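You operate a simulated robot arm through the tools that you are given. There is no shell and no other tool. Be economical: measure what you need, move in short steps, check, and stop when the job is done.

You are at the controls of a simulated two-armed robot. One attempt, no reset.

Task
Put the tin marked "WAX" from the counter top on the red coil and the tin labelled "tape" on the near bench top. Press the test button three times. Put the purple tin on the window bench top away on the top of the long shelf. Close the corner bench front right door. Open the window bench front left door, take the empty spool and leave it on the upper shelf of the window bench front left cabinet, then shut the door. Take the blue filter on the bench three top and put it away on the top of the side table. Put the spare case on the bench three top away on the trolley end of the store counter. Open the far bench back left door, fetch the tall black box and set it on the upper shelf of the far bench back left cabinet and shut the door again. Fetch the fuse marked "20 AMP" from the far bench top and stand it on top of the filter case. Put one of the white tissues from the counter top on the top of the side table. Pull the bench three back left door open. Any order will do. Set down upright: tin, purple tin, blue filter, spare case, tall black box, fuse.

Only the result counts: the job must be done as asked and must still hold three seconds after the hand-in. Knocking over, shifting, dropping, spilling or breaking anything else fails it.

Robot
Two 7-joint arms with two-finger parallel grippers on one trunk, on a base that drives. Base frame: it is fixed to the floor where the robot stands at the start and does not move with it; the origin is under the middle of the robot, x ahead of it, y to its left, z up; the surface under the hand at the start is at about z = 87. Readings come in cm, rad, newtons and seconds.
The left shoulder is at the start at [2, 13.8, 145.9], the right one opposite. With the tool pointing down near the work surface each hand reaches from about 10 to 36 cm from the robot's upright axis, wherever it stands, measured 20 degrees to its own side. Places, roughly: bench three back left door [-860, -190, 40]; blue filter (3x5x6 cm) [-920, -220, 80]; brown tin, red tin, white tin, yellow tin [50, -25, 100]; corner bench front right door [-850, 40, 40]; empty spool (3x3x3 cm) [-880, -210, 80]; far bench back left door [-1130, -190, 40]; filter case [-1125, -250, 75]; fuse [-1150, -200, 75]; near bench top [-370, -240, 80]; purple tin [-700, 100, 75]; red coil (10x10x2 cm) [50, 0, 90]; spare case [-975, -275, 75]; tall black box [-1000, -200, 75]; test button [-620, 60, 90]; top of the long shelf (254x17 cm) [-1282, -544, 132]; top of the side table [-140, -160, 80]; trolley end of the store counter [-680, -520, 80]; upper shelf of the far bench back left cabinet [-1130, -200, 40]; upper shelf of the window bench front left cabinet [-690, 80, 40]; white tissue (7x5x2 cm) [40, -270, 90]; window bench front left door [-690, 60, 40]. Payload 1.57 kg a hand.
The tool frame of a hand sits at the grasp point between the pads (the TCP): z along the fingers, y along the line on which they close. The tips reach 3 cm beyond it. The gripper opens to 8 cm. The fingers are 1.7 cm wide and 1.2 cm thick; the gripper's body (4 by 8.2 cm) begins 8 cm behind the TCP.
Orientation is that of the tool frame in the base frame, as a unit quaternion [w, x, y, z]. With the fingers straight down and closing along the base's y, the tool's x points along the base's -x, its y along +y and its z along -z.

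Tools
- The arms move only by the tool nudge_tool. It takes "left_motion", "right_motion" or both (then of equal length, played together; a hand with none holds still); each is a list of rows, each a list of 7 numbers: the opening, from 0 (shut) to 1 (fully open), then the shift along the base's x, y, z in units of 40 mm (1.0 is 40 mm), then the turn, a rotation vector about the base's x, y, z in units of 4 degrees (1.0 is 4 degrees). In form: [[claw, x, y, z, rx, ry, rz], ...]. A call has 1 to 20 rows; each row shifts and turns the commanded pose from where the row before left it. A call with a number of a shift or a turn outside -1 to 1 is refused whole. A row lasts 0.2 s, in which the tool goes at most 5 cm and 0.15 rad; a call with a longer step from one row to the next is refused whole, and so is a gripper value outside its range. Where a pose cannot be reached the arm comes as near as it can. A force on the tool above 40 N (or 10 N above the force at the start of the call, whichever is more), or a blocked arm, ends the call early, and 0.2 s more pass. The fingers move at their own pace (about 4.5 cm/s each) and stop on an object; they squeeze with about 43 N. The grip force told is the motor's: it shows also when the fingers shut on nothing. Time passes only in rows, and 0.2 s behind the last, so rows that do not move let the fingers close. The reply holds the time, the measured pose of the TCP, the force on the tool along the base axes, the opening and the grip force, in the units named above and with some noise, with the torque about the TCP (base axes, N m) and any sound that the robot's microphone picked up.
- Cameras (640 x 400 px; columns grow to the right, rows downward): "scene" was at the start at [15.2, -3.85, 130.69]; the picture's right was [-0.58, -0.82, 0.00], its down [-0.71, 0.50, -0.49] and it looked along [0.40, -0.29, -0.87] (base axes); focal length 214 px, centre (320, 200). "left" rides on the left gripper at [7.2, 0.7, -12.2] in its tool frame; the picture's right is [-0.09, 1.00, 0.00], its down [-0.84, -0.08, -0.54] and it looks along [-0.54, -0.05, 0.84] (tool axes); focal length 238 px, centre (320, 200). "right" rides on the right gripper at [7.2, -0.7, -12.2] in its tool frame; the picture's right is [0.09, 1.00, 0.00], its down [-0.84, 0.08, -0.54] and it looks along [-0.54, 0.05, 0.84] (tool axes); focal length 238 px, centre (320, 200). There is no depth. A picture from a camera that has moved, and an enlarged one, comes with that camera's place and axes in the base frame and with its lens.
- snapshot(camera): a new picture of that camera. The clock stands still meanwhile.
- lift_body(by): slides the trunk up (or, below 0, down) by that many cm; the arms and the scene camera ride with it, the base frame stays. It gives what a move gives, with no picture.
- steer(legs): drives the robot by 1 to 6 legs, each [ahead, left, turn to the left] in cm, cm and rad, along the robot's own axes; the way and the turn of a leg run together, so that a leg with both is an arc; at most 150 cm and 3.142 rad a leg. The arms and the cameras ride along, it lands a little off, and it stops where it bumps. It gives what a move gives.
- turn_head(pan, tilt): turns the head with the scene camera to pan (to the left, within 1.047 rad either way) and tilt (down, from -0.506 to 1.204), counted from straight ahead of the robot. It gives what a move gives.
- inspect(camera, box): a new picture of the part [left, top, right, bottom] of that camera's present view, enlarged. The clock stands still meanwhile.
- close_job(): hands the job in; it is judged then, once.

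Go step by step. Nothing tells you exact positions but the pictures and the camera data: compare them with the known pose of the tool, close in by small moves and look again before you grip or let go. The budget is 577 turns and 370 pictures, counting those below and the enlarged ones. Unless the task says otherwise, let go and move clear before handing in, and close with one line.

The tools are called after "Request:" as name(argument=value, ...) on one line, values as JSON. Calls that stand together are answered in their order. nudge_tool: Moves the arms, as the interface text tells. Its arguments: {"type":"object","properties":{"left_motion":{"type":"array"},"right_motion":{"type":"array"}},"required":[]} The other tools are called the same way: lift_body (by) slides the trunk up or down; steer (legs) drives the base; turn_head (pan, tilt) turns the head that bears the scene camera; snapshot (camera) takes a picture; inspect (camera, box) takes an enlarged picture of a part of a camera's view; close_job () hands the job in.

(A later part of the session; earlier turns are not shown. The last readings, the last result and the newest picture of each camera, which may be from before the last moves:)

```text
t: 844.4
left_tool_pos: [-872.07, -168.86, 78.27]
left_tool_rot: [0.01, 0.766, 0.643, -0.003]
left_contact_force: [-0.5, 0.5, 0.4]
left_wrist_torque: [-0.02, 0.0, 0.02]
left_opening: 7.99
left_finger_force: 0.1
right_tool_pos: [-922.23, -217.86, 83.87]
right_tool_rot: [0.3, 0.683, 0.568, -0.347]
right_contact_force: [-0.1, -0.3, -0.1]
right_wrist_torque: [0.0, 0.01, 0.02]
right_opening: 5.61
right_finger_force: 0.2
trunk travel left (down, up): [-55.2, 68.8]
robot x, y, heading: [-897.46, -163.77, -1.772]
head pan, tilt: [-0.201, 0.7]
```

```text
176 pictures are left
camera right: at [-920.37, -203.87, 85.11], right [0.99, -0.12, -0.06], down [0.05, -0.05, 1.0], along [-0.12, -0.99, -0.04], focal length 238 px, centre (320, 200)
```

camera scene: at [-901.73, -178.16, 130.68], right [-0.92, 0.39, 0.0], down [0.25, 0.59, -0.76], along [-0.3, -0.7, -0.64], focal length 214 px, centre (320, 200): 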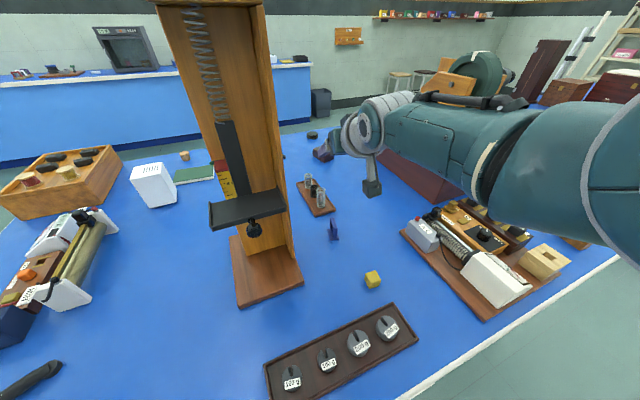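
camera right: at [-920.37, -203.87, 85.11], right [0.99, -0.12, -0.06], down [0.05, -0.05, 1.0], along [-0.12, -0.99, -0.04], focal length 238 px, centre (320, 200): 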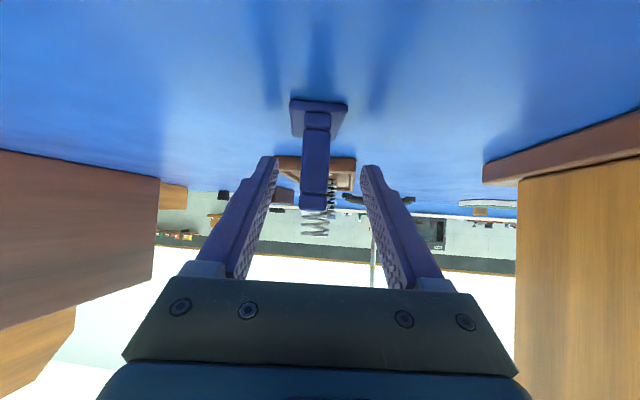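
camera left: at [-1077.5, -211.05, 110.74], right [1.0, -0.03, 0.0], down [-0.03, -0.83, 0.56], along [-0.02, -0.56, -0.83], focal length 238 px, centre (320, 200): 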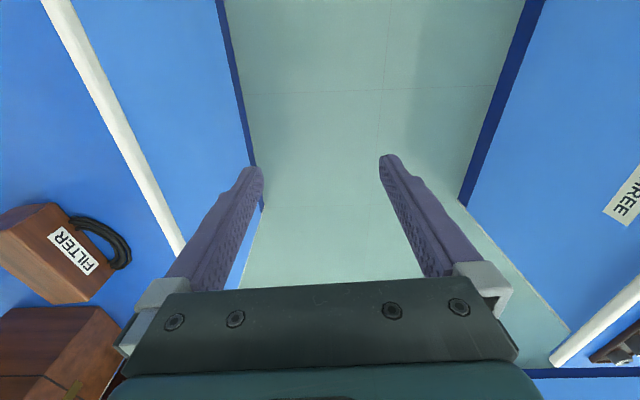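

Request:
nudge_tool(right_motion=[[0.4, 0, 0, 0, 0, 0, 0], [0, 0, 0, 0, 0, 0, 0], [0, 0, 0, 0, 0, 0, 0], [0, 0, 0, 0, 0, 0, 0], [0, 0, 0, 0, 0, 0, 0]])

Request:
lift_body(by=4)

Request:
snapshot(camera="right")

```text
t: 845.6
left_tool_pos: [-872.09, -168.92, 78.45]
left_tool_rot: [0.01, 0.766, 0.643, -0.004]
left_contact_force: [-0.6, 0.0, 0.4]
left_wrist_torque: [0.0, 0.03, -0.02]
left_opening: 7.99
left_finger_force: 0.1
right_tool_pos: [-922.28, -217.92, 83.87]
right_tool_rot: [0.3, 0.683, 0.567, -0.348]
right_contact_force: [0.0, 0.1, 1.5]
right_wrist_torque: [0.0, 0.03, -0.01]
right_opening: 1.22
right_finger_force: 30.2
trunk travel left (down, up): [-55.2, 68.8]
robot x, y, heading: [-897.22, -163.71, -1.775]
head pan, tilt: [-0.201, 0.7]
```

```text
t: 846.4
left_tool_pos: [-872.06, -168.75, 82.44]
left_tool_rot: [0.011, 0.767, 0.642, -0.003]
left_contact_force: [0.0, -0.1, -0.2]
left_wrist_torque: [0.03, 0.03, 0.01]
left_opening: 8.03
left_finger_force: 0.0
right_tool_pos: [-922.08, -217.89, 87.87]
right_tool_rot: [0.3, 0.683, 0.568, -0.348]
right_contact_force: [0.2, -0.9, -0.4]
right_wrist_torque: [-0.01, -0.01, -0.05]
right_opening: 1.23
right_finger_force: 29.4
trunk travel left (down, up): [-59.2, 64.8]
robot x, y, heading: [-897.24, -164.07, -1.776]
head pan, tilt: [-0.201, 0.7]
```

```text
175 pictures are left
camera right: at [-920.37, -203.85, 89.11], right [0.99, -0.12, -0.06], down [0.05, -0.05, 1.0], along [-0.12, -0.99, -0.05], focal length 238 px, centre (320, 200)
```

right: 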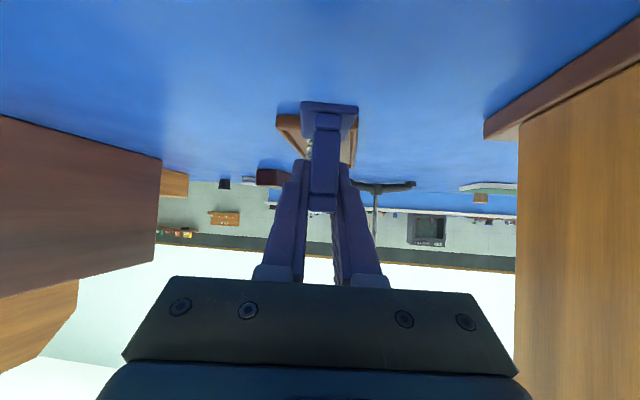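

Filter held upright. Lift, back away, and take it to the side table along the y≈−100 corridor.

Request:
lift_body(by=15)

Request:
steer(legs=[[-65, 0, 0], [0, 0, 1.775], [150, 0, 0], [150, 0, 0], [150, 0, 0], [150, 0, 0]])

Request:
snapshot(camera="right")

```text
t: 848.2
left_tool_pos: [-872.11, -168.88, 97.35]
left_tool_rot: [0.01, 0.766, 0.643, -0.002]
left_contact_force: [-0.4, 0.5, 0.2]
left_wrist_torque: [0.02, 0.01, -0.03]
left_opening: 8.01
left_finger_force: 0.0
right_tool_pos: [-922.26, -217.97, 102.79]
right_tool_rot: [0.301, 0.682, 0.568, -0.348]
right_contact_force: [0.0, -0.2, -0.3]
right_wrist_torque: [-0.01, 0.03, -0.02]
right_opening: 1.22
right_finger_force: 29.2
trunk travel left (down, up): [-74.2, 49.8]
robot x, y, heading: [-897.5, -164.05, -1.775]
head pan, tilt: [-0.201, 0.7]
```

```text
t: 884.1
left_tool_pos: [-287.35, -67.46, 97.4]
left_tool_rot: [0.009, -0.034, 0.999, 0.006]
left_contact_force: [0.2, 0.3, 1.0]
left_wrist_torque: [-0.02, -0.03, -0.01]
left_opening: 7.98
left_finger_force: 0.1
right_tool_pos: [-227.63, -104.53, 102.95]
right_tool_rot: [0.458, -0.025, 0.888, 0.021]
right_contact_force: [0.0, -0.5, -0.9]
right_wrist_torque: [0.0, -0.02, 0.0]
right_opening: 1.22
right_finger_force: 29.2
trunk travel left (down, up): [-74.2, 49.8]
robot x, y, heading: [-286.29, -93.3, 0.038]
head pan, tilt: [-0.201, 0.7]
```

```text
174 pictures are left
camera right: at [-241.72, -106.18, 104.1], right [-0.12, 0.99, -0.06], down [0.04, 0.07, 1.0], along [0.99, 0.11, -0.05], focal length 238 px, centre (320, 200)
```

right: 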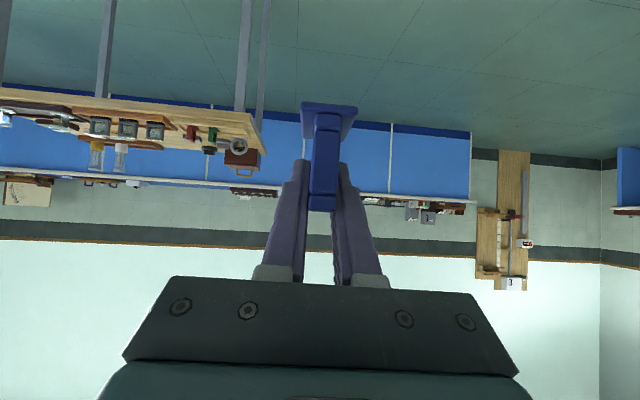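

Request:
steer(legs=[[48, 0, 0], [0, 0, -1.608], [150, 0, 0], [12, 0, 0], [0, 0, 3.14]])

Request:
turn_head(pan=-0.4, tilt=0.6)

Request:
snapshot(camera="scene")

```text
t: 906.0
left_tool_pos: [-262.62, -252.9, 97.45]
left_tool_rot: [-0.003, 0.71, -0.704, -0.01]
left_contact_force: [0.8, -0.1, -0.1]
left_wrist_torque: [0.01, -0.04, 0.01]
left_opening: 8.0
left_finger_force: 0.1
right_tool_pos: [-222.33, -195.53, 102.87]
right_tool_rot: [0.319, -0.627, 0.629, 0.33]
right_contact_force: [-0.2, -0.3, -0.5]
right_wrist_torque: [0.03, -0.01, -0.01]
right_opening: 1.22
right_finger_force: 29.0
trunk travel left (down, up): [-74.2, 49.8]
robot x, y, heading: [-237.01, -253.36, 1.55]
head pan, tilt: [-0.201, 0.7]
```

```text
t: 906.7
left_tool_pos: [-262.76, -252.95, 97.39]
left_tool_rot: [-0.002, 0.71, -0.704, -0.01]
left_contact_force: [0.5, 0.2, 0.3]
left_wrist_torque: [0.01, 0.03, -0.02]
left_opening: 8.01
left_finger_force: 0.1
right_tool_pos: [-222.41, -195.46, 102.87]
right_tool_rot: [-0.317, 0.629, -0.628, -0.331]
right_contact_force: [-0.5, 0.3, -0.8]
right_wrist_torque: [-0.02, 0.02, 0.01]
right_opening: 1.22
right_finger_force: 29.5
trunk travel left (down, up): [-74.2, 49.8]
robot x, y, heading: [-236.91, -253.31, 1.551]
head pan, tilt: [-0.4, 0.6]
```

```text
173 pictures are left
camera scene: at [-233.3, -235.14, 125.04], right [0.91, -0.41, 0.0], down [-0.23, -0.52, -0.82], along [0.34, 0.75, -0.57], focal length 214 px, centre (320, 200)
```

scene: 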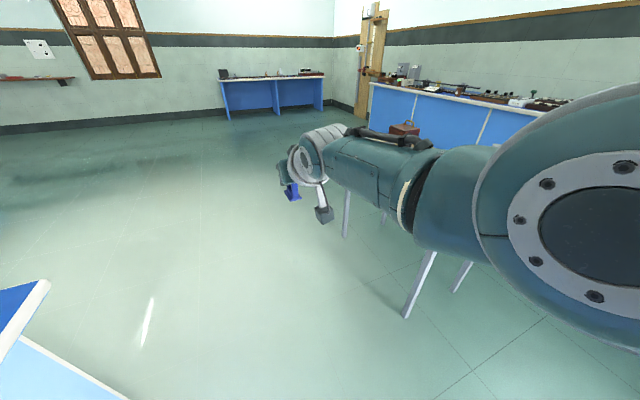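

Request:
steer(legs=[[-22, 0, 0], [0, -85, 0.02]])

Request:
turn_head(pan=0.1, tilt=0.7)

Request:
snapshot(camera="scene")

Request:
snapshot(camera="right")

```text
t: 912.5
left_tool_pos: [-178.51, -276.5, 97.43]
left_tool_rot: [-0.001, 0.715, -0.699, -0.011]
left_contact_force: [-0.2, 0.3, -0.1]
left_wrist_torque: [-0.01, 0.0, 0.01]
left_opening: 7.99
left_finger_force: 0.0
right_tool_pos: [-138.84, -218.53, 102.88]
right_tool_rot: [-0.316, 0.633, -0.624, -0.332]
right_contact_force: [0.1, 1.0, -0.3]
right_wrist_torque: [-0.01, 0.03, 0.0]
right_opening: 1.2
right_finger_force: 29.7
trunk travel left (down, up): [-74.2, 49.8]
robot x, y, heading: [-152.61, -276.24, 1.565]
head pan, tilt: [-0.4, 0.6]
```

```text
t: 913.5
left_tool_pos: [-178.46, -276.46, 97.37]
left_tool_rot: [-0.001, 0.715, -0.699, -0.009]
left_contact_force: [-0.1, -1.0, 0.1]
left_wrist_torque: [0.02, 0.0, 0.03]
left_opening: 8.0
left_finger_force: 0.1
right_tool_pos: [-138.83, -218.44, 102.78]
right_tool_rot: [-0.317, 0.632, -0.624, -0.333]
right_contact_force: [-0.7, 0.2, 0.1]
right_wrist_torque: [-0.02, 0.02, 0.01]
right_opening: 1.21
right_finger_force: 29.2
trunk travel left (down, up): [-74.2, 49.8]
robot x, y, heading: [-152.67, -276.2, 1.565]
head pan, tilt: [0.099, 0.7]
```

```text
172 pictures are left
camera scene: at [-153.53, -257.96, 124.18], right [1.0, 0.09, 0.0], down [0.06, -0.64, -0.77], along [-0.07, 0.76, -0.64], focal length 214 px, centre (320, 200)
```

scene: 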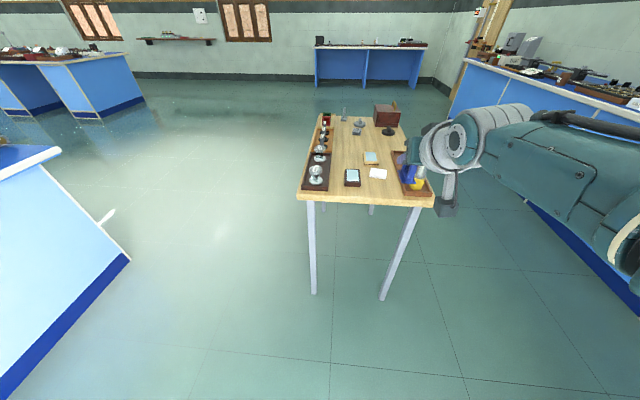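

```text
171 pictures are left
camera right: at [-137.96, -232.61, 104.09], right [-1.0, -0.07, -0.06], down [-0.06, 0.04, 1.0], along [-0.07, 1.0, -0.05], focal length 238 px, centre (320, 200)
```

right: 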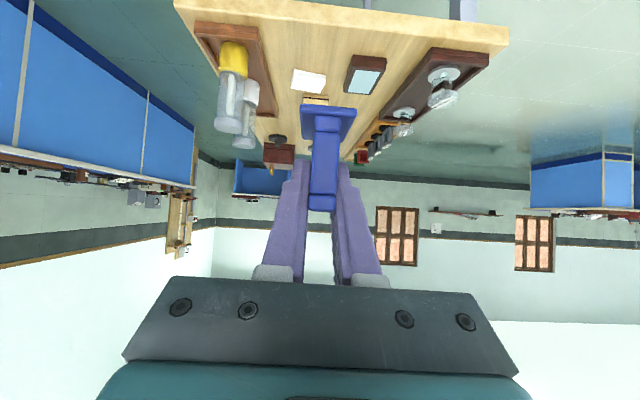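

Request:
steer(legs=[[20, -1.4, 0]])

Request:
lift_body(by=-14)

Request:
snapshot(camera="right")

Request:
inspect(camera="scene", box=[280, 100, 480, 300])

```text
t: 915.1
left_tool_pos: [-176.85, -256.34, 97.36]
left_tool_rot: [-0.001, 0.715, -0.699, -0.01]
left_contact_force: [0.1, 0.2, 0.8]
left_wrist_torque: [0.0, 0.0, 0.02]
left_opening: 7.99
left_finger_force: 0.1
right_tool_pos: [-137.34, -198.48, 102.76]
right_tool_rot: [-0.317, 0.632, -0.625, -0.331]
right_contact_force: [1.2, 0.7, -1.0]
right_wrist_torque: [0.01, 0.01, 0.01]
right_opening: 1.2
right_finger_force: 29.1
trunk travel left (down, up): [-74.2, 49.8]
robot x, y, heading: [-151.33, -256.23, 1.565]
head pan, tilt: [0.099, 0.7]
```

```text
t: 916.7
left_tool_pos: [-176.86, -256.52, 83.38]
left_tool_rot: [-0.001, 0.714, -0.7, -0.011]
left_contact_force: [-0.1, -0.2, 0.4]
left_wrist_torque: [0.0, 0.01, 0.0]
left_opening: 8.01
left_finger_force: 0.1
right_tool_pos: [-137.24, -198.48, 88.86]
right_tool_rot: [-0.316, 0.633, -0.624, -0.332]
right_contact_force: [-1.0, -0.1, -0.7]
right_wrist_torque: [-0.01, 0.02, 0.0]
right_opening: 1.25
right_finger_force: 29.7
trunk travel left (down, up): [-60.2, 63.8]
robot x, y, heading: [-151.12, -256.31, 1.562]
head pan, tilt: [0.099, 0.7]
```

```text
170 pictures are left
camera right: at [-136.36, -212.61, 90.09], right [-1.0, -0.07, -0.06], down [-0.06, 0.04, 1.0], along [-0.07, 1.0, -0.05], focal length 238 px, centre (320, 200)
```

right: 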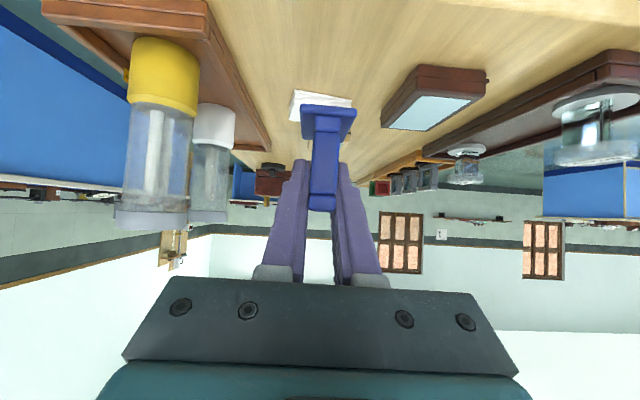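

```text
2.00 times, centred on (380, 200) of scene
camera zoom: at [-151.97, -237.93, 110.18], right [1.0, 0.09, 0.0], down [0.06, -0.64, -0.76], along [-0.07, 0.76, -0.64], focal length 429 px, centre (200, 200)
```

zoom: 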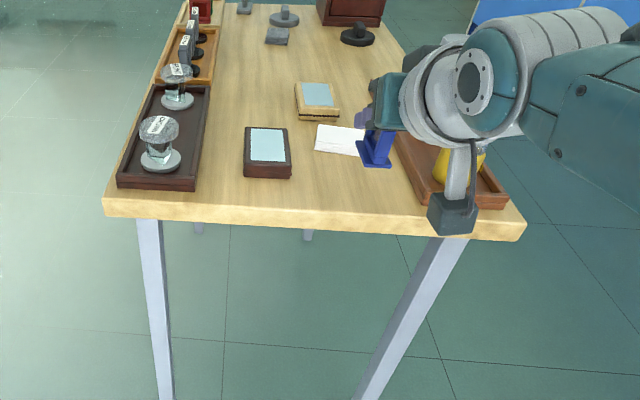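

Request:
lift_body(by=-4)

Request:
lift_body(by=-1)

Request:
lift_body(by=-0.6)

Request:
snapshot(camera="right")

```text
t: 917.6
left_tool_pos: [-176.95, -256.43, 79.44]
left_tool_rot: [-0.001, 0.714, -0.7, -0.01]
left_contact_force: [0.8, -0.2, -0.2]
left_wrist_torque: [0.0, 0.01, -0.01]
left_opening: 7.99
left_finger_force: 0.1
right_tool_pos: [-137.38, -198.44, 84.86]
right_tool_rot: [-0.317, 0.632, -0.624, -0.333]
right_contact_force: [0.3, 0.7, -0.5]
right_wrist_torque: [0.01, -0.01, 0.02]
right_opening: 1.22
right_finger_force: 29.5
trunk travel left (down, up): [-56.2, 67.8]
robot x, y, heading: [-151.13, -256.43, 1.56]
head pan, tilt: [0.099, 0.7]
```

```text
t: 918.1
left_tool_pos: [-176.92, -256.36, 78.49]
left_tool_rot: [-0.001, 0.715, -0.699, -0.011]
left_contact_force: [-0.4, 0.4, 0.4]
left_wrist_torque: [0.0, -0.02, 0.02]
left_opening: 8.0
left_finger_force: 0.0
right_tool_pos: [-137.37, -198.61, 83.84]
right_tool_rot: [-0.316, 0.633, -0.624, -0.332]
right_contact_force: [-0.4, 0.1, -0.3]
right_wrist_torque: [-0.02, 0.01, 0.01]
right_opening: 1.24
right_finger_force: 29.6
trunk travel left (down, up): [-55.2, 68.8]
robot x, y, heading: [-150.83, -256.44, 1.565]
head pan, tilt: [0.099, 0.7]
```

```text
t: 918.7
left_tool_pos: [-176.91, -256.3, 77.81]
left_tool_rot: [-0.001, 0.715, -0.699, -0.01]
left_contact_force: [-0.7, 0.1, 0.4]
left_wrist_torque: [0.01, 0.03, 0.02]
left_opening: 7.99
left_finger_force: 0.1
right_tool_pos: [-137.24, -198.68, 83.26]
right_tool_rot: [-0.316, 0.632, -0.624, -0.332]
right_contact_force: [0.3, -0.3, -0.2]
right_wrist_torque: [0.02, 0.01, -0.03]
right_opening: 1.23
right_finger_force: 29.4
trunk travel left (down, up): [-54.6, 69.4]
robot x, y, heading: [-150.83, -256.51, 1.563]
head pan, tilt: [0.099, 0.7]
```

```text
168 pictures are left
camera right: at [-136.36, -212.61, 84.48], right [-1.0, -0.07, -0.06], down [-0.06, 0.04, 1.0], along [-0.07, 1.0, -0.05], focal length 238 px, centre (320, 200)
```

right: 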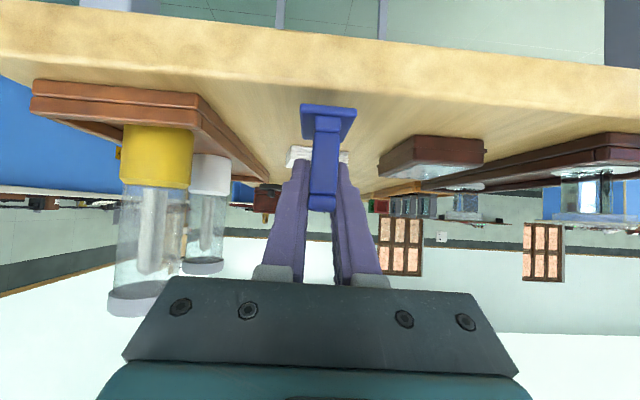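

Request:
nudge_tool(right_motion=[[0, 0, 0, -0.08, 0, 0, 0], [0, 0, 0, -0.08, 0, 0, 0], [0, 0, 0, 0, 0, 0, 0]])

Request:
nudge_tool(right_motion=[[0, 0, 0, -0.08, 0, 0, 0], [0, 0, 0, -0.08, 0, 0, 0], [0, 0, 0, 0, 0, 0, 0]])

```text
t: 919.5
left_tool_pos: [-177.01, -256.35, 77.71]
left_tool_rot: [-0.001, 0.715, -0.699, -0.01]
left_contact_force: [-0.4, -0.3, -0.2]
left_wrist_torque: [0.04, 0.01, 0.0]
left_opening: 7.98
left_finger_force: 0.0
right_tool_pos: [-137.31, -198.62, 82.58]
right_tool_rot: [-0.316, 0.632, -0.625, -0.332]
right_contact_force: [0.5, -0.4, -0.2]
right_wrist_torque: [0.01, 0.02, -0.01]
right_opening: 1.21
right_finger_force: 29.3
trunk travel left (down, up): [-54.6, 69.4]
robot x, y, heading: [-151.06, -256.23, 1.562]
head pan, tilt: [0.099, 0.7]
```

```text
t: 920.3
left_tool_pos: [-176.92, -256.36, 77.67]
left_tool_rot: [-0.001, 0.715, -0.699, -0.01]
left_contact_force: [-0.1, 0.9, -0.4]
left_wrist_torque: [0.01, 0.02, -0.01]
left_opening: 7.98
left_finger_force: 0.0
right_tool_pos: [-137.27, -198.51, 81.99]
right_tool_rot: [-0.317, 0.632, -0.625, -0.333]
right_contact_force: [-0.1, 0.3, 0.0]
right_wrist_torque: [-0.01, 0.0, -0.04]
right_opening: 1.24
right_finger_force: 29.0
trunk travel left (down, up): [-54.6, 69.4]
robot x, y, heading: [-150.89, -256.53, 1.565]
head pan, tilt: [0.099, 0.7]
```

Request:
nudge_tool(right_motion=[[0, 0, 0, -0.06, 0, 0, 0], [0, 0, 0, -0.06, 0, 0, 0], [0, 0, 0, 0, 0, 0, 0]])

Request:
nudge_tool(right_motion=[[0, 0, 0, -0.06, 0, 0, 0], [0, 0, 0, -0.06, 0, 0, 0], [0, 0, 0, 0, 0, 0, 0]])

Request:
nudge_tool(right_motion=[[0, 0, 0, -0.06, 0, 0, 0], [0, 0, 0, -0.06, 0, 0, 0], [0, 0, 0, 0, 0, 0, 0]])

Request:
snapshot(camera="right")

```text
t: 921.1
left_tool_pos: [-176.95, -256.28, 77.88]
left_tool_rot: [-0.001, 0.714, -0.7, -0.01]
left_contact_force: [0.4, 0.0, -0.6]
left_wrist_torque: [-0.01, -0.04, 0.01]
left_opening: 7.99
left_finger_force: 0.1
right_tool_pos: [-137.43, -198.17, 81.91]
right_tool_rot: [-0.319, 0.63, -0.624, -0.334]
right_contact_force: [-1.3, -4.0, 18.9]
right_wrist_torque: [-0.4, -0.15, -0.05]
right_opening: 1.22
right_finger_force: 29.2
trunk travel left (down, up): [-54.6, 69.4]
robot x, y, heading: [-151.48, -256.59, 1.562]
head pan, tilt: [0.099, 0.7]
```

```text
t: 921.9
left_tool_pos: [-176.92, -256.18, 77.7]
left_tool_rot: [-0.002, 0.714, -0.7, -0.012]
left_contact_force: [-0.9, -0.7, -0.4]
left_wrist_torque: [-0.01, 0.02, -0.01]
left_opening: 7.99
left_finger_force: 0.1
right_tool_pos: [-137.35, -198.24, 81.32]
right_tool_rot: [-0.318, 0.631, -0.623, -0.334]
right_contact_force: [-2.0, -0.2, 19.7]
right_wrist_torque: [-0.04, -0.14, 0.03]
right_opening: 1.22
right_finger_force: 29.5
trunk travel left (down, up): [-54.6, 69.4]
robot x, y, heading: [-151.26, -256.47, 1.559]
head pan, tilt: [0.099, 0.7]
```

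```text
t: 922.7
left_tool_pos: [-176.91, -256.2, 77.66]
left_tool_rot: [-0.002, 0.715, -0.699, -0.011]
left_contact_force: [0.4, -0.3, 0.5]
left_wrist_torque: [0.04, -0.01, -0.01]
left_opening: 8.01
left_finger_force: 0.2
right_tool_pos: [-137.21, -198.2, 80.7]
right_tool_rot: [-0.318, 0.631, -0.624, -0.334]
right_contact_force: [0.2, 2.0, 18.6]
right_wrist_torque: [-0.18, -0.17, -0.01]
right_opening: 1.22
right_finger_force: 29.6
trunk travel left (down, up): [-54.6, 69.4]
robot x, y, heading: [-151.17, -256.61, 1.561]
head pan, tilt: [0.099, 0.7]
```

```text
167 pictures are left
camera right: at [-136.33, -212.32, 81.99], right [-1.0, -0.07, -0.06], down [-0.06, 0.04, 1.0], along [-0.07, 1.0, -0.04], focal length 238 px, centre (320, 200)
```

right: 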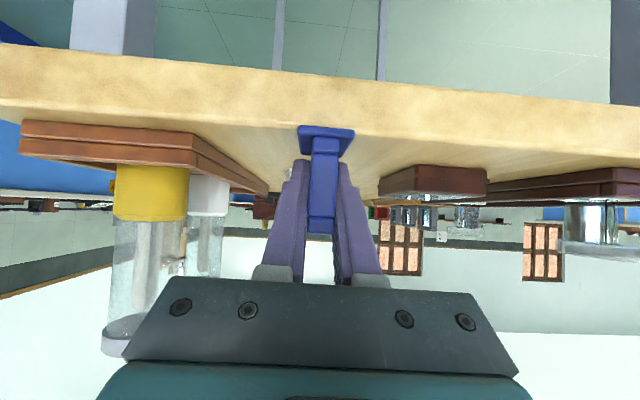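

The filter is on the table. Release and withdraw upward/back.

Request:
nudge_tool(right_motion=[[0, 0, 0, 0.06, 0, 0, 0], [0, 0, 0, 0, 0, 0, 0], [0.6, 0, 0, 0, 0, 0, 0], [0.6, 0, 0, 0, 0, 0, 0], [0.6, 0, 0, 0, 0, 0, 0], [0.6, 0, 0, 0, 0, 0, 0]])

Request:
lift_body(by=12)

Request:
snapshot(camera="right")

```text
t: 924.1
left_tool_pos: [-176.98, -256.34, 77.81]
left_tool_rot: [-0.001, 0.715, -0.699, -0.011]
left_contact_force: [-0.3, 0.7, 0.2]
left_wrist_torque: [0.04, -0.03, -0.01]
left_opening: 7.99
left_finger_force: 0.2
right_tool_pos: [-137.24, -198.52, 80.66]
right_tool_rot: [-0.317, 0.632, -0.625, -0.332]
right_contact_force: [0.2, 0.6, -0.2]
right_wrist_torque: [0.02, 0.0, -0.01]
right_opening: 4.82
right_finger_force: 0.0
trunk travel left (down, up): [-54.6, 69.4]
robot x, y, heading: [-151.29, -256.33, 1.563]
head pan, tilt: [0.099, 0.7]
```

```text
t: 925.6
left_tool_pos: [-176.92, -256.39, 89.81]
left_tool_rot: [-0.002, 0.714, -0.7, -0.01]
left_contact_force: [0.3, -0.2, -0.2]
left_wrist_torque: [0.0, 0.0, -0.02]
left_opening: 8.01
left_finger_force: 0.1
right_tool_pos: [-137.36, -198.57, 92.8]
right_tool_rot: [-0.316, 0.632, -0.624, -0.333]
right_contact_force: [-1.4, 0.4, -0.4]
right_wrist_torque: [-0.03, -0.03, -0.02]
right_opening: 4.82
right_finger_force: 0.0
trunk travel left (down, up): [-66.6, 57.4]
robot x, y, heading: [-151.13, -256.65, 1.562]
head pan, tilt: [0.099, 0.7]
```

```text
166 pictures are left
camera right: at [-136.38, -212.64, 94.03], right [-1.0, -0.07, -0.06], down [-0.06, 0.04, 1.0], along [-0.07, 1.0, -0.05], focal length 238 px, centre (320, 200)
```

right: 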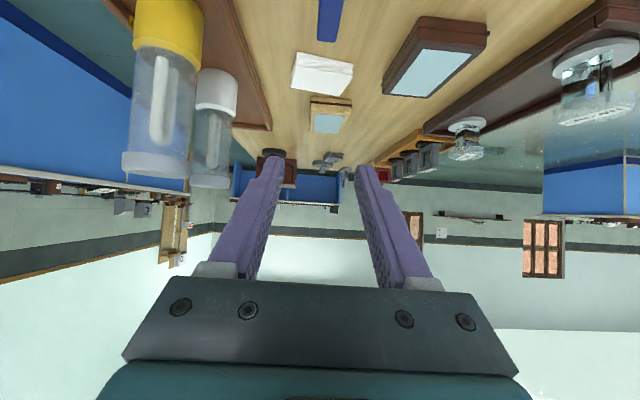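

Request:
lift_body(by=8)

Request:
steer(legs=[[-40, 0, 0]])

Request:
inspect(camera="scene", box=[260, 80, 460, 220])

```text
t: 926.8
left_tool_pos: [-176.96, -256.42, 97.75]
left_tool_rot: [-0.003, 0.714, -0.7, -0.011]
left_contact_force: [0.1, 0.6, 0.7]
left_wrist_torque: [0.01, 0.04, 0.01]
left_opening: 8.01
left_finger_force: 0.1
right_tool_pos: [-137.24, -198.5, 100.77]
right_tool_rot: [-0.316, 0.632, -0.624, -0.333]
right_contact_force: [0.1, -0.2, 0.2]
right_wrist_torque: [0.0, 0.0, 0.02]
right_opening: 4.81
right_finger_force: 0.0
trunk travel left (down, up): [-74.6, 49.4]
robot x, y, heading: [-151.19, -256.02, 1.56]
head pan, tilt: [0.099, 0.7]
```

```text
t: 929.3
left_tool_pos: [-177.25, -296.7, 97.81]
left_tool_rot: [-0.001, 0.715, -0.699, -0.011]
left_contact_force: [0.3, -0.6, -0.2]
left_wrist_torque: [-0.01, -0.03, 0.01]
left_opening: 8.0
left_finger_force: 0.1
right_tool_pos: [-137.66, -238.9, 100.72]
right_tool_rot: [-0.316, 0.632, -0.624, -0.332]
right_contact_force: [-0.8, 0.0, -0.1]
right_wrist_torque: [-0.01, 0.0, 0.0]
right_opening: 4.79
right_finger_force: 0.1
trunk travel left (down, up): [-74.6, 49.4]
robot x, y, heading: [-151.44, -296.82, 1.567]
head pan, tilt: [0.099, 0.7]
```

```text
2.86 times, centred on (360, 150) of scene
camera zoom: at [-152.31, -278.22, 124.58], right [1.0, 0.09, 0.0], down [0.06, -0.64, -0.76], along [-0.07, 0.76, -0.64], focal length 613 px, centre (206, 343)
```

zoom: 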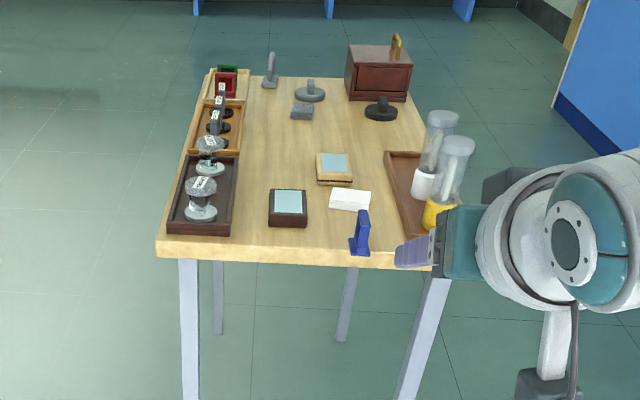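

The filter stands on the table. Now for the spare case on bench three's south side: drive back west along y≈−390.

Request:
steer(legs=[[-93, 0, 0], [0, 0, 1.574], [150, 0, 0], [150, 0, 0], [150, 0, 0], [150, 0, 0]])

Request:
turn_head(pan=0, tilt=0.3)

Request:
snapshot(camera="scene")

```text
t: 966.0
left_tool_pos: [-750.39, -415.16, 97.72]
left_tool_rot: [0.006, 1.0, 0.018, -0.008]
left_contact_force: [0.3, -0.5, -0.2]
left_wrist_torque: [0.01, -0.02, -0.01]
left_opening: 8.02
left_finger_force: 0.0
right_tool_pos: [-808.72, -376.34, 100.86]
right_tool_rot: [0.014, 0.888, 0.012, -0.459]
right_contact_force: [0.6, -0.4, -0.5]
right_wrist_torque: [0.0, -0.01, -0.01]
right_opening: 4.79
right_finger_force: 0.1
trunk travel left (down, up): [-74.6, 49.4]
robot x, y, heading: [-750.64, -389.31, -3.139]
head pan, tilt: [0.099, 0.7]
```

```text
t: 966.9
left_tool_pos: [-750.47, -415.3, 97.8]
left_tool_rot: [0.006, 1.0, 0.016, -0.008]
left_contact_force: [-0.1, 0.5, -0.3]
left_wrist_torque: [-0.03, -0.01, -0.01]
left_opening: 8.0
left_finger_force: 0.0
right_tool_pos: [-808.84, -376.29, 100.86]
right_tool_rot: [0.014, 0.888, 0.011, -0.459]
right_contact_force: [-0.1, -0.5, 0.2]
right_wrist_torque: [-0.01, -0.01, -0.03]
right_opening: 4.8
right_finger_force: 0.1
trunk travel left (down, up): [-74.6, 49.4]
robot x, y, heading: [-750.67, -389.14, -3.139]
head pan, tilt: [0.0, 0.3]
```

```text
164 pictures are left
camera scene: at [-770.34, -389.37, 128.18], right [-0.01, 1.0, 0.0], down [0.3, 0.0, -0.95], along [-0.95, -0.01, -0.3], focal length 214 px, centre (320, 200)
```

scene: 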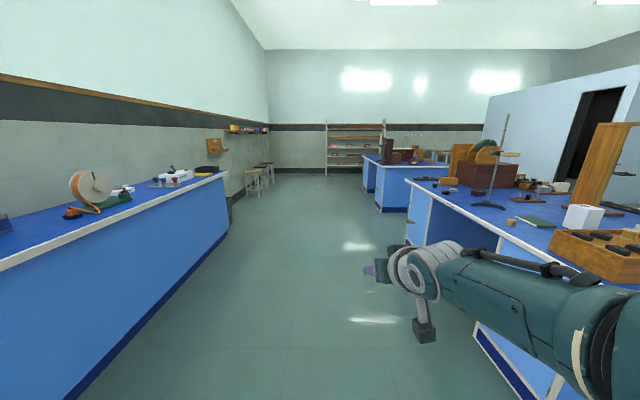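

Request:
steer(legs=[[150, 0, 0], [55, 0, 0], [0, 0, -1.573]])

Request:
turn_head(pan=0.1, tilt=0.6)

Request:
snapshot(camera="scene")

Request:
inspect(camera="scene", box=[180, 100, 400, 240])

```text
t: 981.0
left_tool_pos: [-983.87, -388.07, 97.76]
left_tool_rot: [-0.002, 0.71, -0.705, -0.01]
left_contact_force: [0.1, -0.2, -0.2]
left_wrist_torque: [-0.01, 0.04, 0.03]
left_opening: 8.0
left_finger_force: 0.1
right_tool_pos: [-943.42, -331.03, 100.75]
right_tool_rot: [0.318, -0.628, 0.629, 0.33]
right_contact_force: [0.1, -0.3, -0.1]
right_wrist_torque: [-0.03, -0.01, 0.01]
right_opening: 4.83
right_finger_force: 0.0
trunk travel left (down, up): [-74.6, 49.4]
robot x, y, heading: [-958.02, -388.73, 1.551]
head pan, tilt: [0.0, 0.3]
```

```text
t: 981.8
left_tool_pos: [-983.91, -388.19, 97.78]
left_tool_rot: [-0.002, 0.71, -0.704, -0.011]
left_contact_force: [0.3, -0.5, 0.2]
left_wrist_torque: [-0.01, 0.0, 0.0]
left_opening: 8.03
left_finger_force: 0.0
right_tool_pos: [-943.47, -330.87, 100.82]
right_tool_rot: [0.319, -0.628, 0.629, 0.329]
right_contact_force: [-0.3, 0.0, -0.1]
right_wrist_torque: [0.02, -0.02, -0.04]
right_opening: 4.79
right_finger_force: 0.1
trunk travel left (down, up): [-74.6, 49.4]
robot x, y, heading: [-958.12, -388.62, 1.555]
head pan, tilt: [0.099, 0.6]
```

```text
163 pictures are left
camera scene: at [-958.65, -369.71, 125.45], right [1.0, 0.08, 0.0], down [0.04, -0.56, -0.83], along [-0.06, 0.82, -0.56], focal length 214 px, centre (320, 200)
```

scene: 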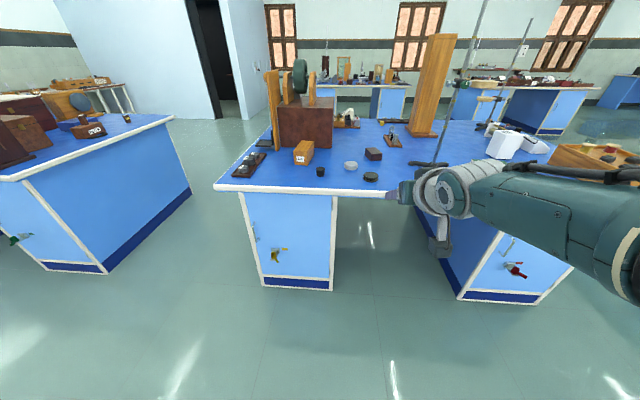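

```text
2.86 times, centred on (290, 170) of scene
camera zoom: at [-958.65, -369.71, 125.45], right [1.0, 0.08, 0.0], down [0.04, -0.56, -0.83], along [-0.06, 0.82, -0.56], focal length 613 px, centre (406, 286)
```

zoom: 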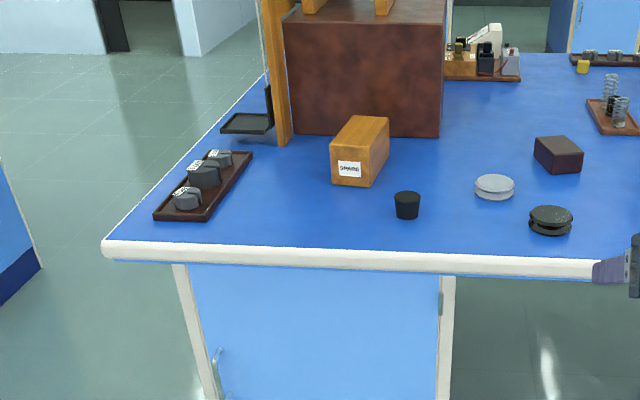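

Request:
inspect(camera="scene", box=[284, 130, 324, 175])

```text
8.89 times, centred on (304, 152) of scene
camera zoom: at [-958.65, -369.71, 125.45], right [1.0, 0.08, 0.0], down [0.04, -0.56, -0.83], along [-0.06, 0.82, -0.56], focal length 1906 px, centre (462, 622)
```

zoom: 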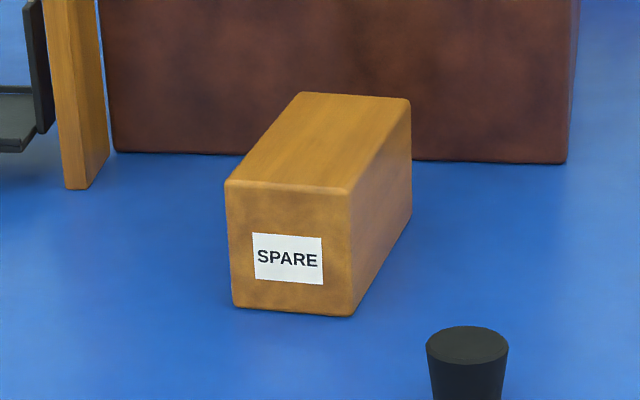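

The spare case (7.2 × 15.8 × 7.3 cm, turned about −6.5°) is centred near [-975,-263]. I'll bring the right hand back to pointing straight down for a balanced grip.

Request:
nudge_tool(right_motion=[[1, 0, -0.5, -0.15, -0.98, 0, 0], [1, 0, -0.5, -0.15, -0.98, 0, 0], [1, 0, -0.5, -0.15, -0.98, 0, 0], [1, 0, -0.5, -0.15, -0.98, 0, 0], [1, 0, -0.5, -0.15, -0.98, 0, 0], [1, 0, -0.5, -0.15, -0.98, 0, 0], [1, 0, -0.5, -0.15, -0.98, 0, 0], [1, 0, -0.5, -0.15, -0.98, 0, 0], [1, 0, -0.5, -0.15, -0.98, 0, 0], [1, 0, -0.5, -0.15, -0.98, 0, 0], [1, 0, -0.5, -0.15, -0.98, 0, 0], [1, 0, -0.5, -0.15, -0.98, 0, 0], [1, 0, -0.5, -0.15, -0.98, 0, 0], [1, 0, -0.5, -0.15, -0.98, 0, 0], [1, 0, -0.2, 0, 0, 0, 0]])

```text
t: 985.0
left_tool_pos: [-983.81, -388.18, 97.77]
left_tool_rot: [-0.002, 0.71, -0.705, -0.011]
left_contact_force: [-0.3, -0.1, 1.1]
left_wrist_torque: [-0.02, 0.0, 0.05]
left_opening: 8.01
left_finger_force: 0.1
right_tool_pos: [-943.45, -359.8, 92.32]
right_tool_rot: [-0.007, -0.704, 0.71, 0.004]
right_contact_force: [0.3, -0.4, -0.6]
right_wrist_torque: [0.0, 0.0, 0.0]
right_opening: 7.99
right_finger_force: 0.2
trunk travel left (down, up): [-74.6, 49.4]
robot x, y, heading: [-958.15, -388.5, 1.55]
head pan, tilt: [0.099, 0.6]
```

Request:
lift_body(by=10)

Request:
steer(legs=[[0, 0, -0.115], [0, 47.7, 0], [80, 0, 0]])

Request:
snapshot(camera="right")

```text
t: 986.3
left_tool_pos: [-983.73, -388.17, 107.82]
left_tool_rot: [-0.002, 0.71, -0.704, -0.011]
left_contact_force: [-0.5, -0.4, 0.1]
left_wrist_torque: [0.0, 0.0, -0.04]
left_opening: 7.98
left_finger_force: 0.1
right_tool_pos: [-943.46, -359.68, 102.32]
right_tool_rot: [-0.007, -0.704, 0.711, 0.003]
right_contact_force: [-0.4, 0.0, 1.0]
right_wrist_torque: [-0.02, 0.0, 0.0]
right_opening: 8.0
right_finger_force: 0.0
trunk travel left (down, up): [-84.6, 39.4]
robot x, y, heading: [-957.8, -388.55, 1.555]
head pan, tilt: [0.099, 0.6]
```

```text
t: 993.6
left_tool_pos: [-1020.82, -299.36, 107.78]
left_tool_rot: [0.003, -0.667, 0.745, 0.01]
left_contact_force: [-0.4, 0.5, -0.2]
left_wrist_torque: [-0.04, 0.01, 0.0]
left_opening: 8.0
left_finger_force: 0.0
right_tool_pos: [-977.52, -275.89, 102.34]
right_tool_rot: [-0.006, -0.662, 0.749, 0.003]
right_contact_force: [0.8, 0.8, 0.9]
right_wrist_torque: [-0.01, 0.0, -0.01]
right_opening: 8.0
right_finger_force: 0.1
trunk travel left (down, up): [-84.6, 39.4]
robot x, y, heading: [-995.16, -302.48, 1.429]
head pan, tilt: [0.099, 0.6]
```

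```text
160 pictures are left
camera right: at [-977.53, -283.05, 114.64], right [-1.0, 0.03, 0.01], down [0.03, 0.84, 0.54], along [0.01, 0.54, -0.84], focal length 238 px, centre (320, 200)
```

right: 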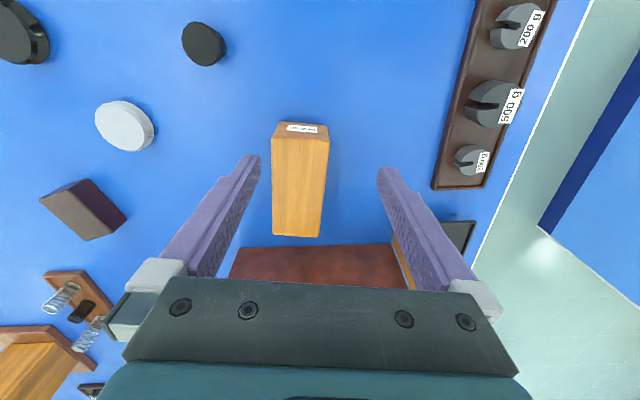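

Request:
steer(legs=[[10.5, -1.8, 0.015]])

Request:
nudge_tool(right_motion=[[1, 0, 0, -0.7, 0, 0, 0], [1, 0, 0, -0.4, 0, 0, 0]])

Request:
snapshot(camera="right")

```text
t: 994.8
left_tool_pos: [-1017.82, -289.86, 107.74]
left_tool_rot: [0.003, -0.673, 0.739, 0.01]
left_contact_force: [0.1, 0.1, -0.2]
left_wrist_torque: [0.0, -0.03, 0.0]
left_opening: 8.0
left_finger_force: 0.1
right_tool_pos: [-974.81, -265.61, 102.29]
right_tool_rot: [-0.007, -0.667, 0.745, 0.004]
right_contact_force: [-0.2, -0.4, -0.3]
right_wrist_torque: [0.01, 0.02, -0.01]
right_opening: 7.98
right_finger_force: 0.1
trunk travel left (down, up): [-84.6, 39.4]
robot x, y, heading: [-992.37, -292.51, 1.448]
head pan, tilt: [0.099, 0.6]
```

```text
t: 995.4
left_tool_pos: [-1017.74, -289.77, 107.84]
left_tool_rot: [0.002, -0.672, 0.74, 0.01]
left_contact_force: [0.3, -0.6, -0.4]
left_wrist_torque: [-0.04, 0.0, 0.0]
left_opening: 8.01
left_finger_force: 0.1
right_tool_pos: [-974.78, -265.45, 97.88]
right_tool_rot: [-0.006, -0.667, 0.745, 0.004]
right_contact_force: [0.4, 0.6, 0.4]
right_wrist_torque: [0.01, 0.01, 0.04]
right_opening: 7.98
right_finger_force: 0.0
trunk travel left (down, up): [-84.6, 39.4]
robot x, y, heading: [-992.08, -292.46, 1.444]
head pan, tilt: [0.099, 0.6]
```

```text
159 pictures are left
camera right: at [-974.67, -272.65, 110.21], right [-1.0, 0.02, 0.01], down [0.02, 0.84, 0.54], along [0.0, 0.54, -0.84], focal length 238 px, centre (320, 200)
```

right: 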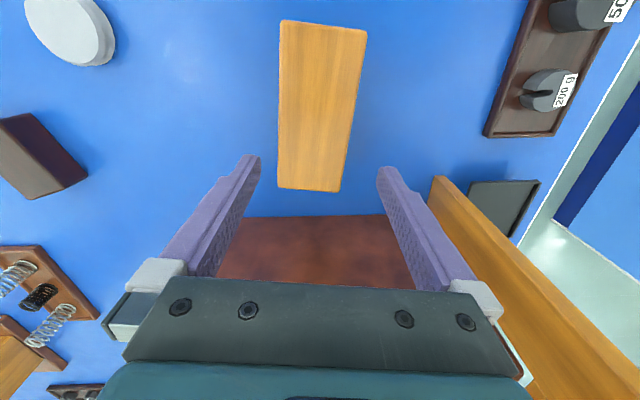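

Request:
nudge_tool(right_motion=[[1, 0.1, -0.2, -0.6, 0, 0, -0.25], [1, 0, 0, -0.6, 0, 0, 0], [1, 0, 0, -0.4, 0, 0, 0], [1, 0, 0, 0, 0, 0, 0]])

Request:
snapshot(camera="right")

```text
t: 996.4
left_tool_pos: [-1017.83, -289.75, 107.9]
left_tool_rot: [0.001, -0.673, 0.739, 0.01]
left_contact_force: [0.0, 0.0, 0.6]
left_wrist_torque: [0.02, 0.0, 0.03]
left_opening: 8.02
left_finger_force: 0.0
right_tool_pos: [-974.3, -266.3, 91.6]
right_tool_rot: [-0.006, -0.661, 0.75, 0.003]
right_contact_force: [-0.1, -0.4, 0.1]
right_wrist_torque: [-0.02, 0.01, -0.07]
right_opening: 7.99
right_finger_force: 0.0
trunk travel left (down, up): [-84.6, 39.4]
robot x, y, heading: [-991.94, -292.6, 1.444]
head pan, tilt: [0.099, 0.6]
```

```text
158 pictures are left
camera right: at [-974.41, -273.48, 103.82], right [-1.0, 0.04, 0.01], down [0.04, 0.84, 0.54], along [0.01, 0.54, -0.84], focal length 238 px, centre (320, 200)
```

right: 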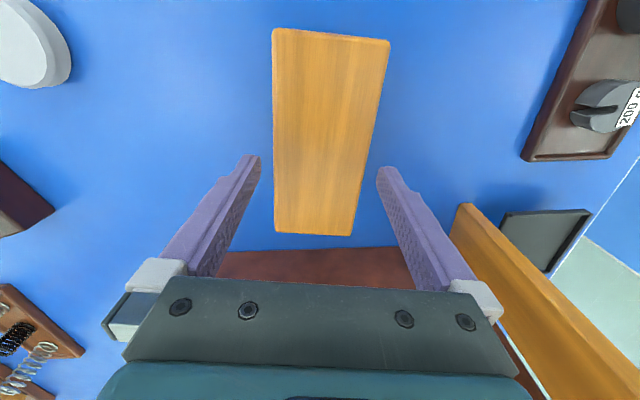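

Request:
nudge_tool(right_motion=[[1, 0, 0, -0.5, 0, 0, 0], [1, 0, 0, -0.4, 0, 0, 0], [1, 0, 0, 0, 0, 0, 0]])

Request:
snapshot(camera="right")

```text
t: 997.2
left_tool_pos: [-1017.74, -289.73, 107.78]
left_tool_rot: [0.002, -0.673, 0.74, 0.01]
left_contact_force: [-0.2, 0.3, 0.0]
left_wrist_torque: [0.01, 0.0, -0.01]
left_opening: 8.0
left_finger_force: 0.0
right_tool_pos: [-974.15, -266.66, 88.4]
right_tool_rot: [-0.006, -0.66, 0.751, 0.004]
right_contact_force: [0.0, 0.2, 0.7]
right_wrist_torque: [0.0, -0.04, 0.01]
right_opening: 8.01
right_finger_force: 0.0
right hand out of reach, approached as far as the arm can: row 2
trunk travel left (down, up): [-84.6, 39.4]
robot x, y, heading: [-991.82, -292.47, 1.447]
head pan, tilt: [0.099, 0.6]
```

```text
157 pictures are left
camera right: at [-974.34, -273.82, 100.67], right [-1.0, 0.03, 0.01], down [0.04, 0.84, 0.54], along [0.01, 0.54, -0.84], focal length 238 px, centre (320, 200)
```

right: 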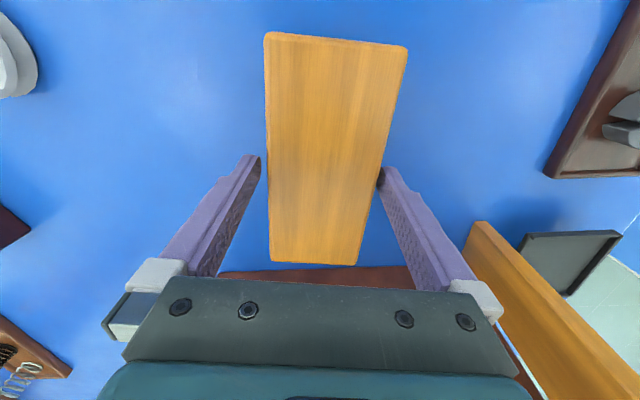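

Request:
nudge_tool(right_motion=[[1, -0.1, 0.05, 0.1, 0, 0, 0], [1, 0, 0, 0, 0, 0, 0]])

Request:
lift_body(by=-2)

Request:
snapshot(camera="right")

```text
t: 997.8
left_tool_pos: [-1017.81, -289.82, 107.73]
left_tool_rot: [0.003, -0.673, 0.74, 0.01]
left_contact_force: [-0.4, 0.1, -1.2]
left_wrist_torque: [-0.03, 0.02, -0.01]
left_opening: 7.99
left_finger_force: 0.0
right_tool_pos: [-974.69, -266.54, 88.85]
right_tool_rot: [-0.006, -0.66, 0.751, 0.003]
right_contact_force: [-1.0, -0.8, -0.1]
right_wrist_torque: [0.02, 0.0, -0.03]
right_opening: 8.0
right_finger_force: 0.0
trunk travel left (down, up): [-84.6, 39.4]
robot x, y, heading: [-992.13, -292.52, 1.448]
head pan, tilt: [0.099, 0.6]
```

```text
t: 998.5
left_tool_pos: [-1017.65, -289.69, 105.91]
left_tool_rot: [0.002, -0.673, 0.739, 0.01]
left_contact_force: [0.4, -0.4, -0.6]
left_wrist_torque: [0.0, -0.02, 0.01]
left_opening: 8.01
left_finger_force: 0.2
right_tool_pos: [-974.66, -266.39, 86.95]
right_tool_rot: [-0.006, -0.661, 0.75, 0.003]
right_contact_force: [0.6, 0.5, 0.6]
right_wrist_torque: [0.01, 0.01, -0.01]
right_opening: 8.0
right_finger_force: 0.0
trunk travel left (down, up): [-82.6, 41.4]
robot x, y, heading: [-992.14, -292.53, 1.448]
head pan, tilt: [0.099, 0.6]
```

```text
156 pictures are left
camera right: at [-974.76, -273.66, 99.11], right [-1.0, 0.03, 0.01], down [0.04, 0.84, 0.54], along [0.01, 0.54, -0.84], focal length 238 px, centre (320, 200)
```

right: 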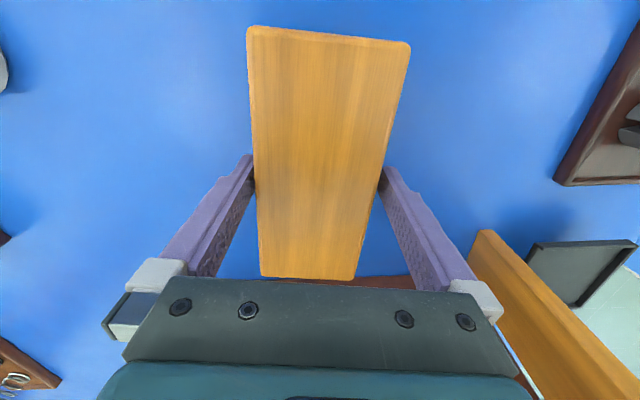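

Request:
lift_body(by=-2.8)

Request:
nudge_tool(right_motion=[[0.7, 0, 0, 0, 0, 0, 0], [0, 0, 0, 0, 0, 0, 0], [0, 0, 0, 0, 0, 0, 0], [0, 0, 0, 0, 0, 0, 0]])

Request:
lift_body(by=5)

Request:
snapshot(camera="right")

```text
t: 999.2
left_tool_pos: [-1017.8, -289.67, 103.06]
left_tool_rot: [0.002, -0.673, 0.739, 0.009]
left_contact_force: [0.1, 0.7, 0.1]
left_wrist_torque: [0.02, -0.04, -0.01]
left_opening: 8.02
left_finger_force: 0.0
right_tool_pos: [-974.76, -266.52, 84.0]
right_tool_rot: [-0.006, -0.661, 0.751, 0.005]
right_contact_force: [-0.8, 0.7, -0.4]
right_wrist_torque: [0.01, 0.02, 0.01]
right_opening: 8.03
right_finger_force: 0.1
trunk travel left (down, up): [-79.8, 44.2]
robot x, y, heading: [-992.12, -292.74, 1.447]
head pan, tilt: [0.099, 0.6]
```

```text
t: 1000.2
left_tool_pos: [-1017.74, -289.85, 102.96]
left_tool_rot: [0.002, -0.672, 0.74, 0.011]
left_contact_force: [-0.5, 0.0, 0.0]
left_wrist_torque: [0.03, 0.0, 0.0]
left_opening: 7.99
left_finger_force: 0.0
right_tool_pos: [-974.55, -266.53, 84.02]
right_tool_rot: [-0.006, -0.661, 0.751, 0.003]
right_contact_force: [1.7, 0.1, 2.4]
right_wrist_torque: [-0.28, -0.24, 0.09]
right_opening: 6.97
right_finger_force: 43.1
trunk travel left (down, up): [-79.8, 44.2]
robot x, y, heading: [-991.74, -292.56, 1.451]
head pan, tilt: [0.099, 0.6]
```

```text
t: 1001.1
left_tool_pos: [-1017.83, -289.65, 107.91]
left_tool_rot: [0.003, -0.673, 0.739, 0.011]
left_contact_force: [0.6, 0.1, 0.8]
left_wrist_torque: [0.03, -0.01, -0.01]
left_opening: 8.0
left_finger_force: 0.0
right_tool_pos: [-974.72, -266.6, 89.07]
right_tool_rot: [-0.006, -0.661, 0.75, 0.004]
right_contact_force: [-0.3, 0.1, -2.8]
right_wrist_torque: [0.01, 0.0, 0.0]
right_opening: 6.96
right_finger_force: 43.2
trunk travel left (down, up): [-84.8, 39.2]
robot x, y, heading: [-992.01, -292.55, 1.449]
head pan, tilt: [0.099, 0.6]
```

```text
155 pictures are left
camera right: at [-974.77, -273.68, 101.3], right [-1.0, 0.03, 0.01], down [0.04, 0.84, 0.54], along [0.01, 0.54, -0.84], focal length 238 px, centre (320, 200)
```

right: 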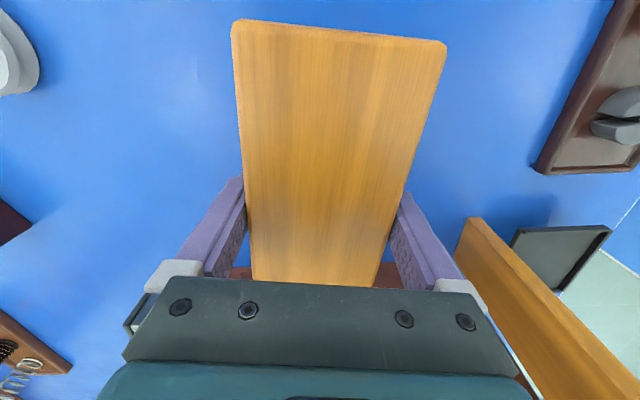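

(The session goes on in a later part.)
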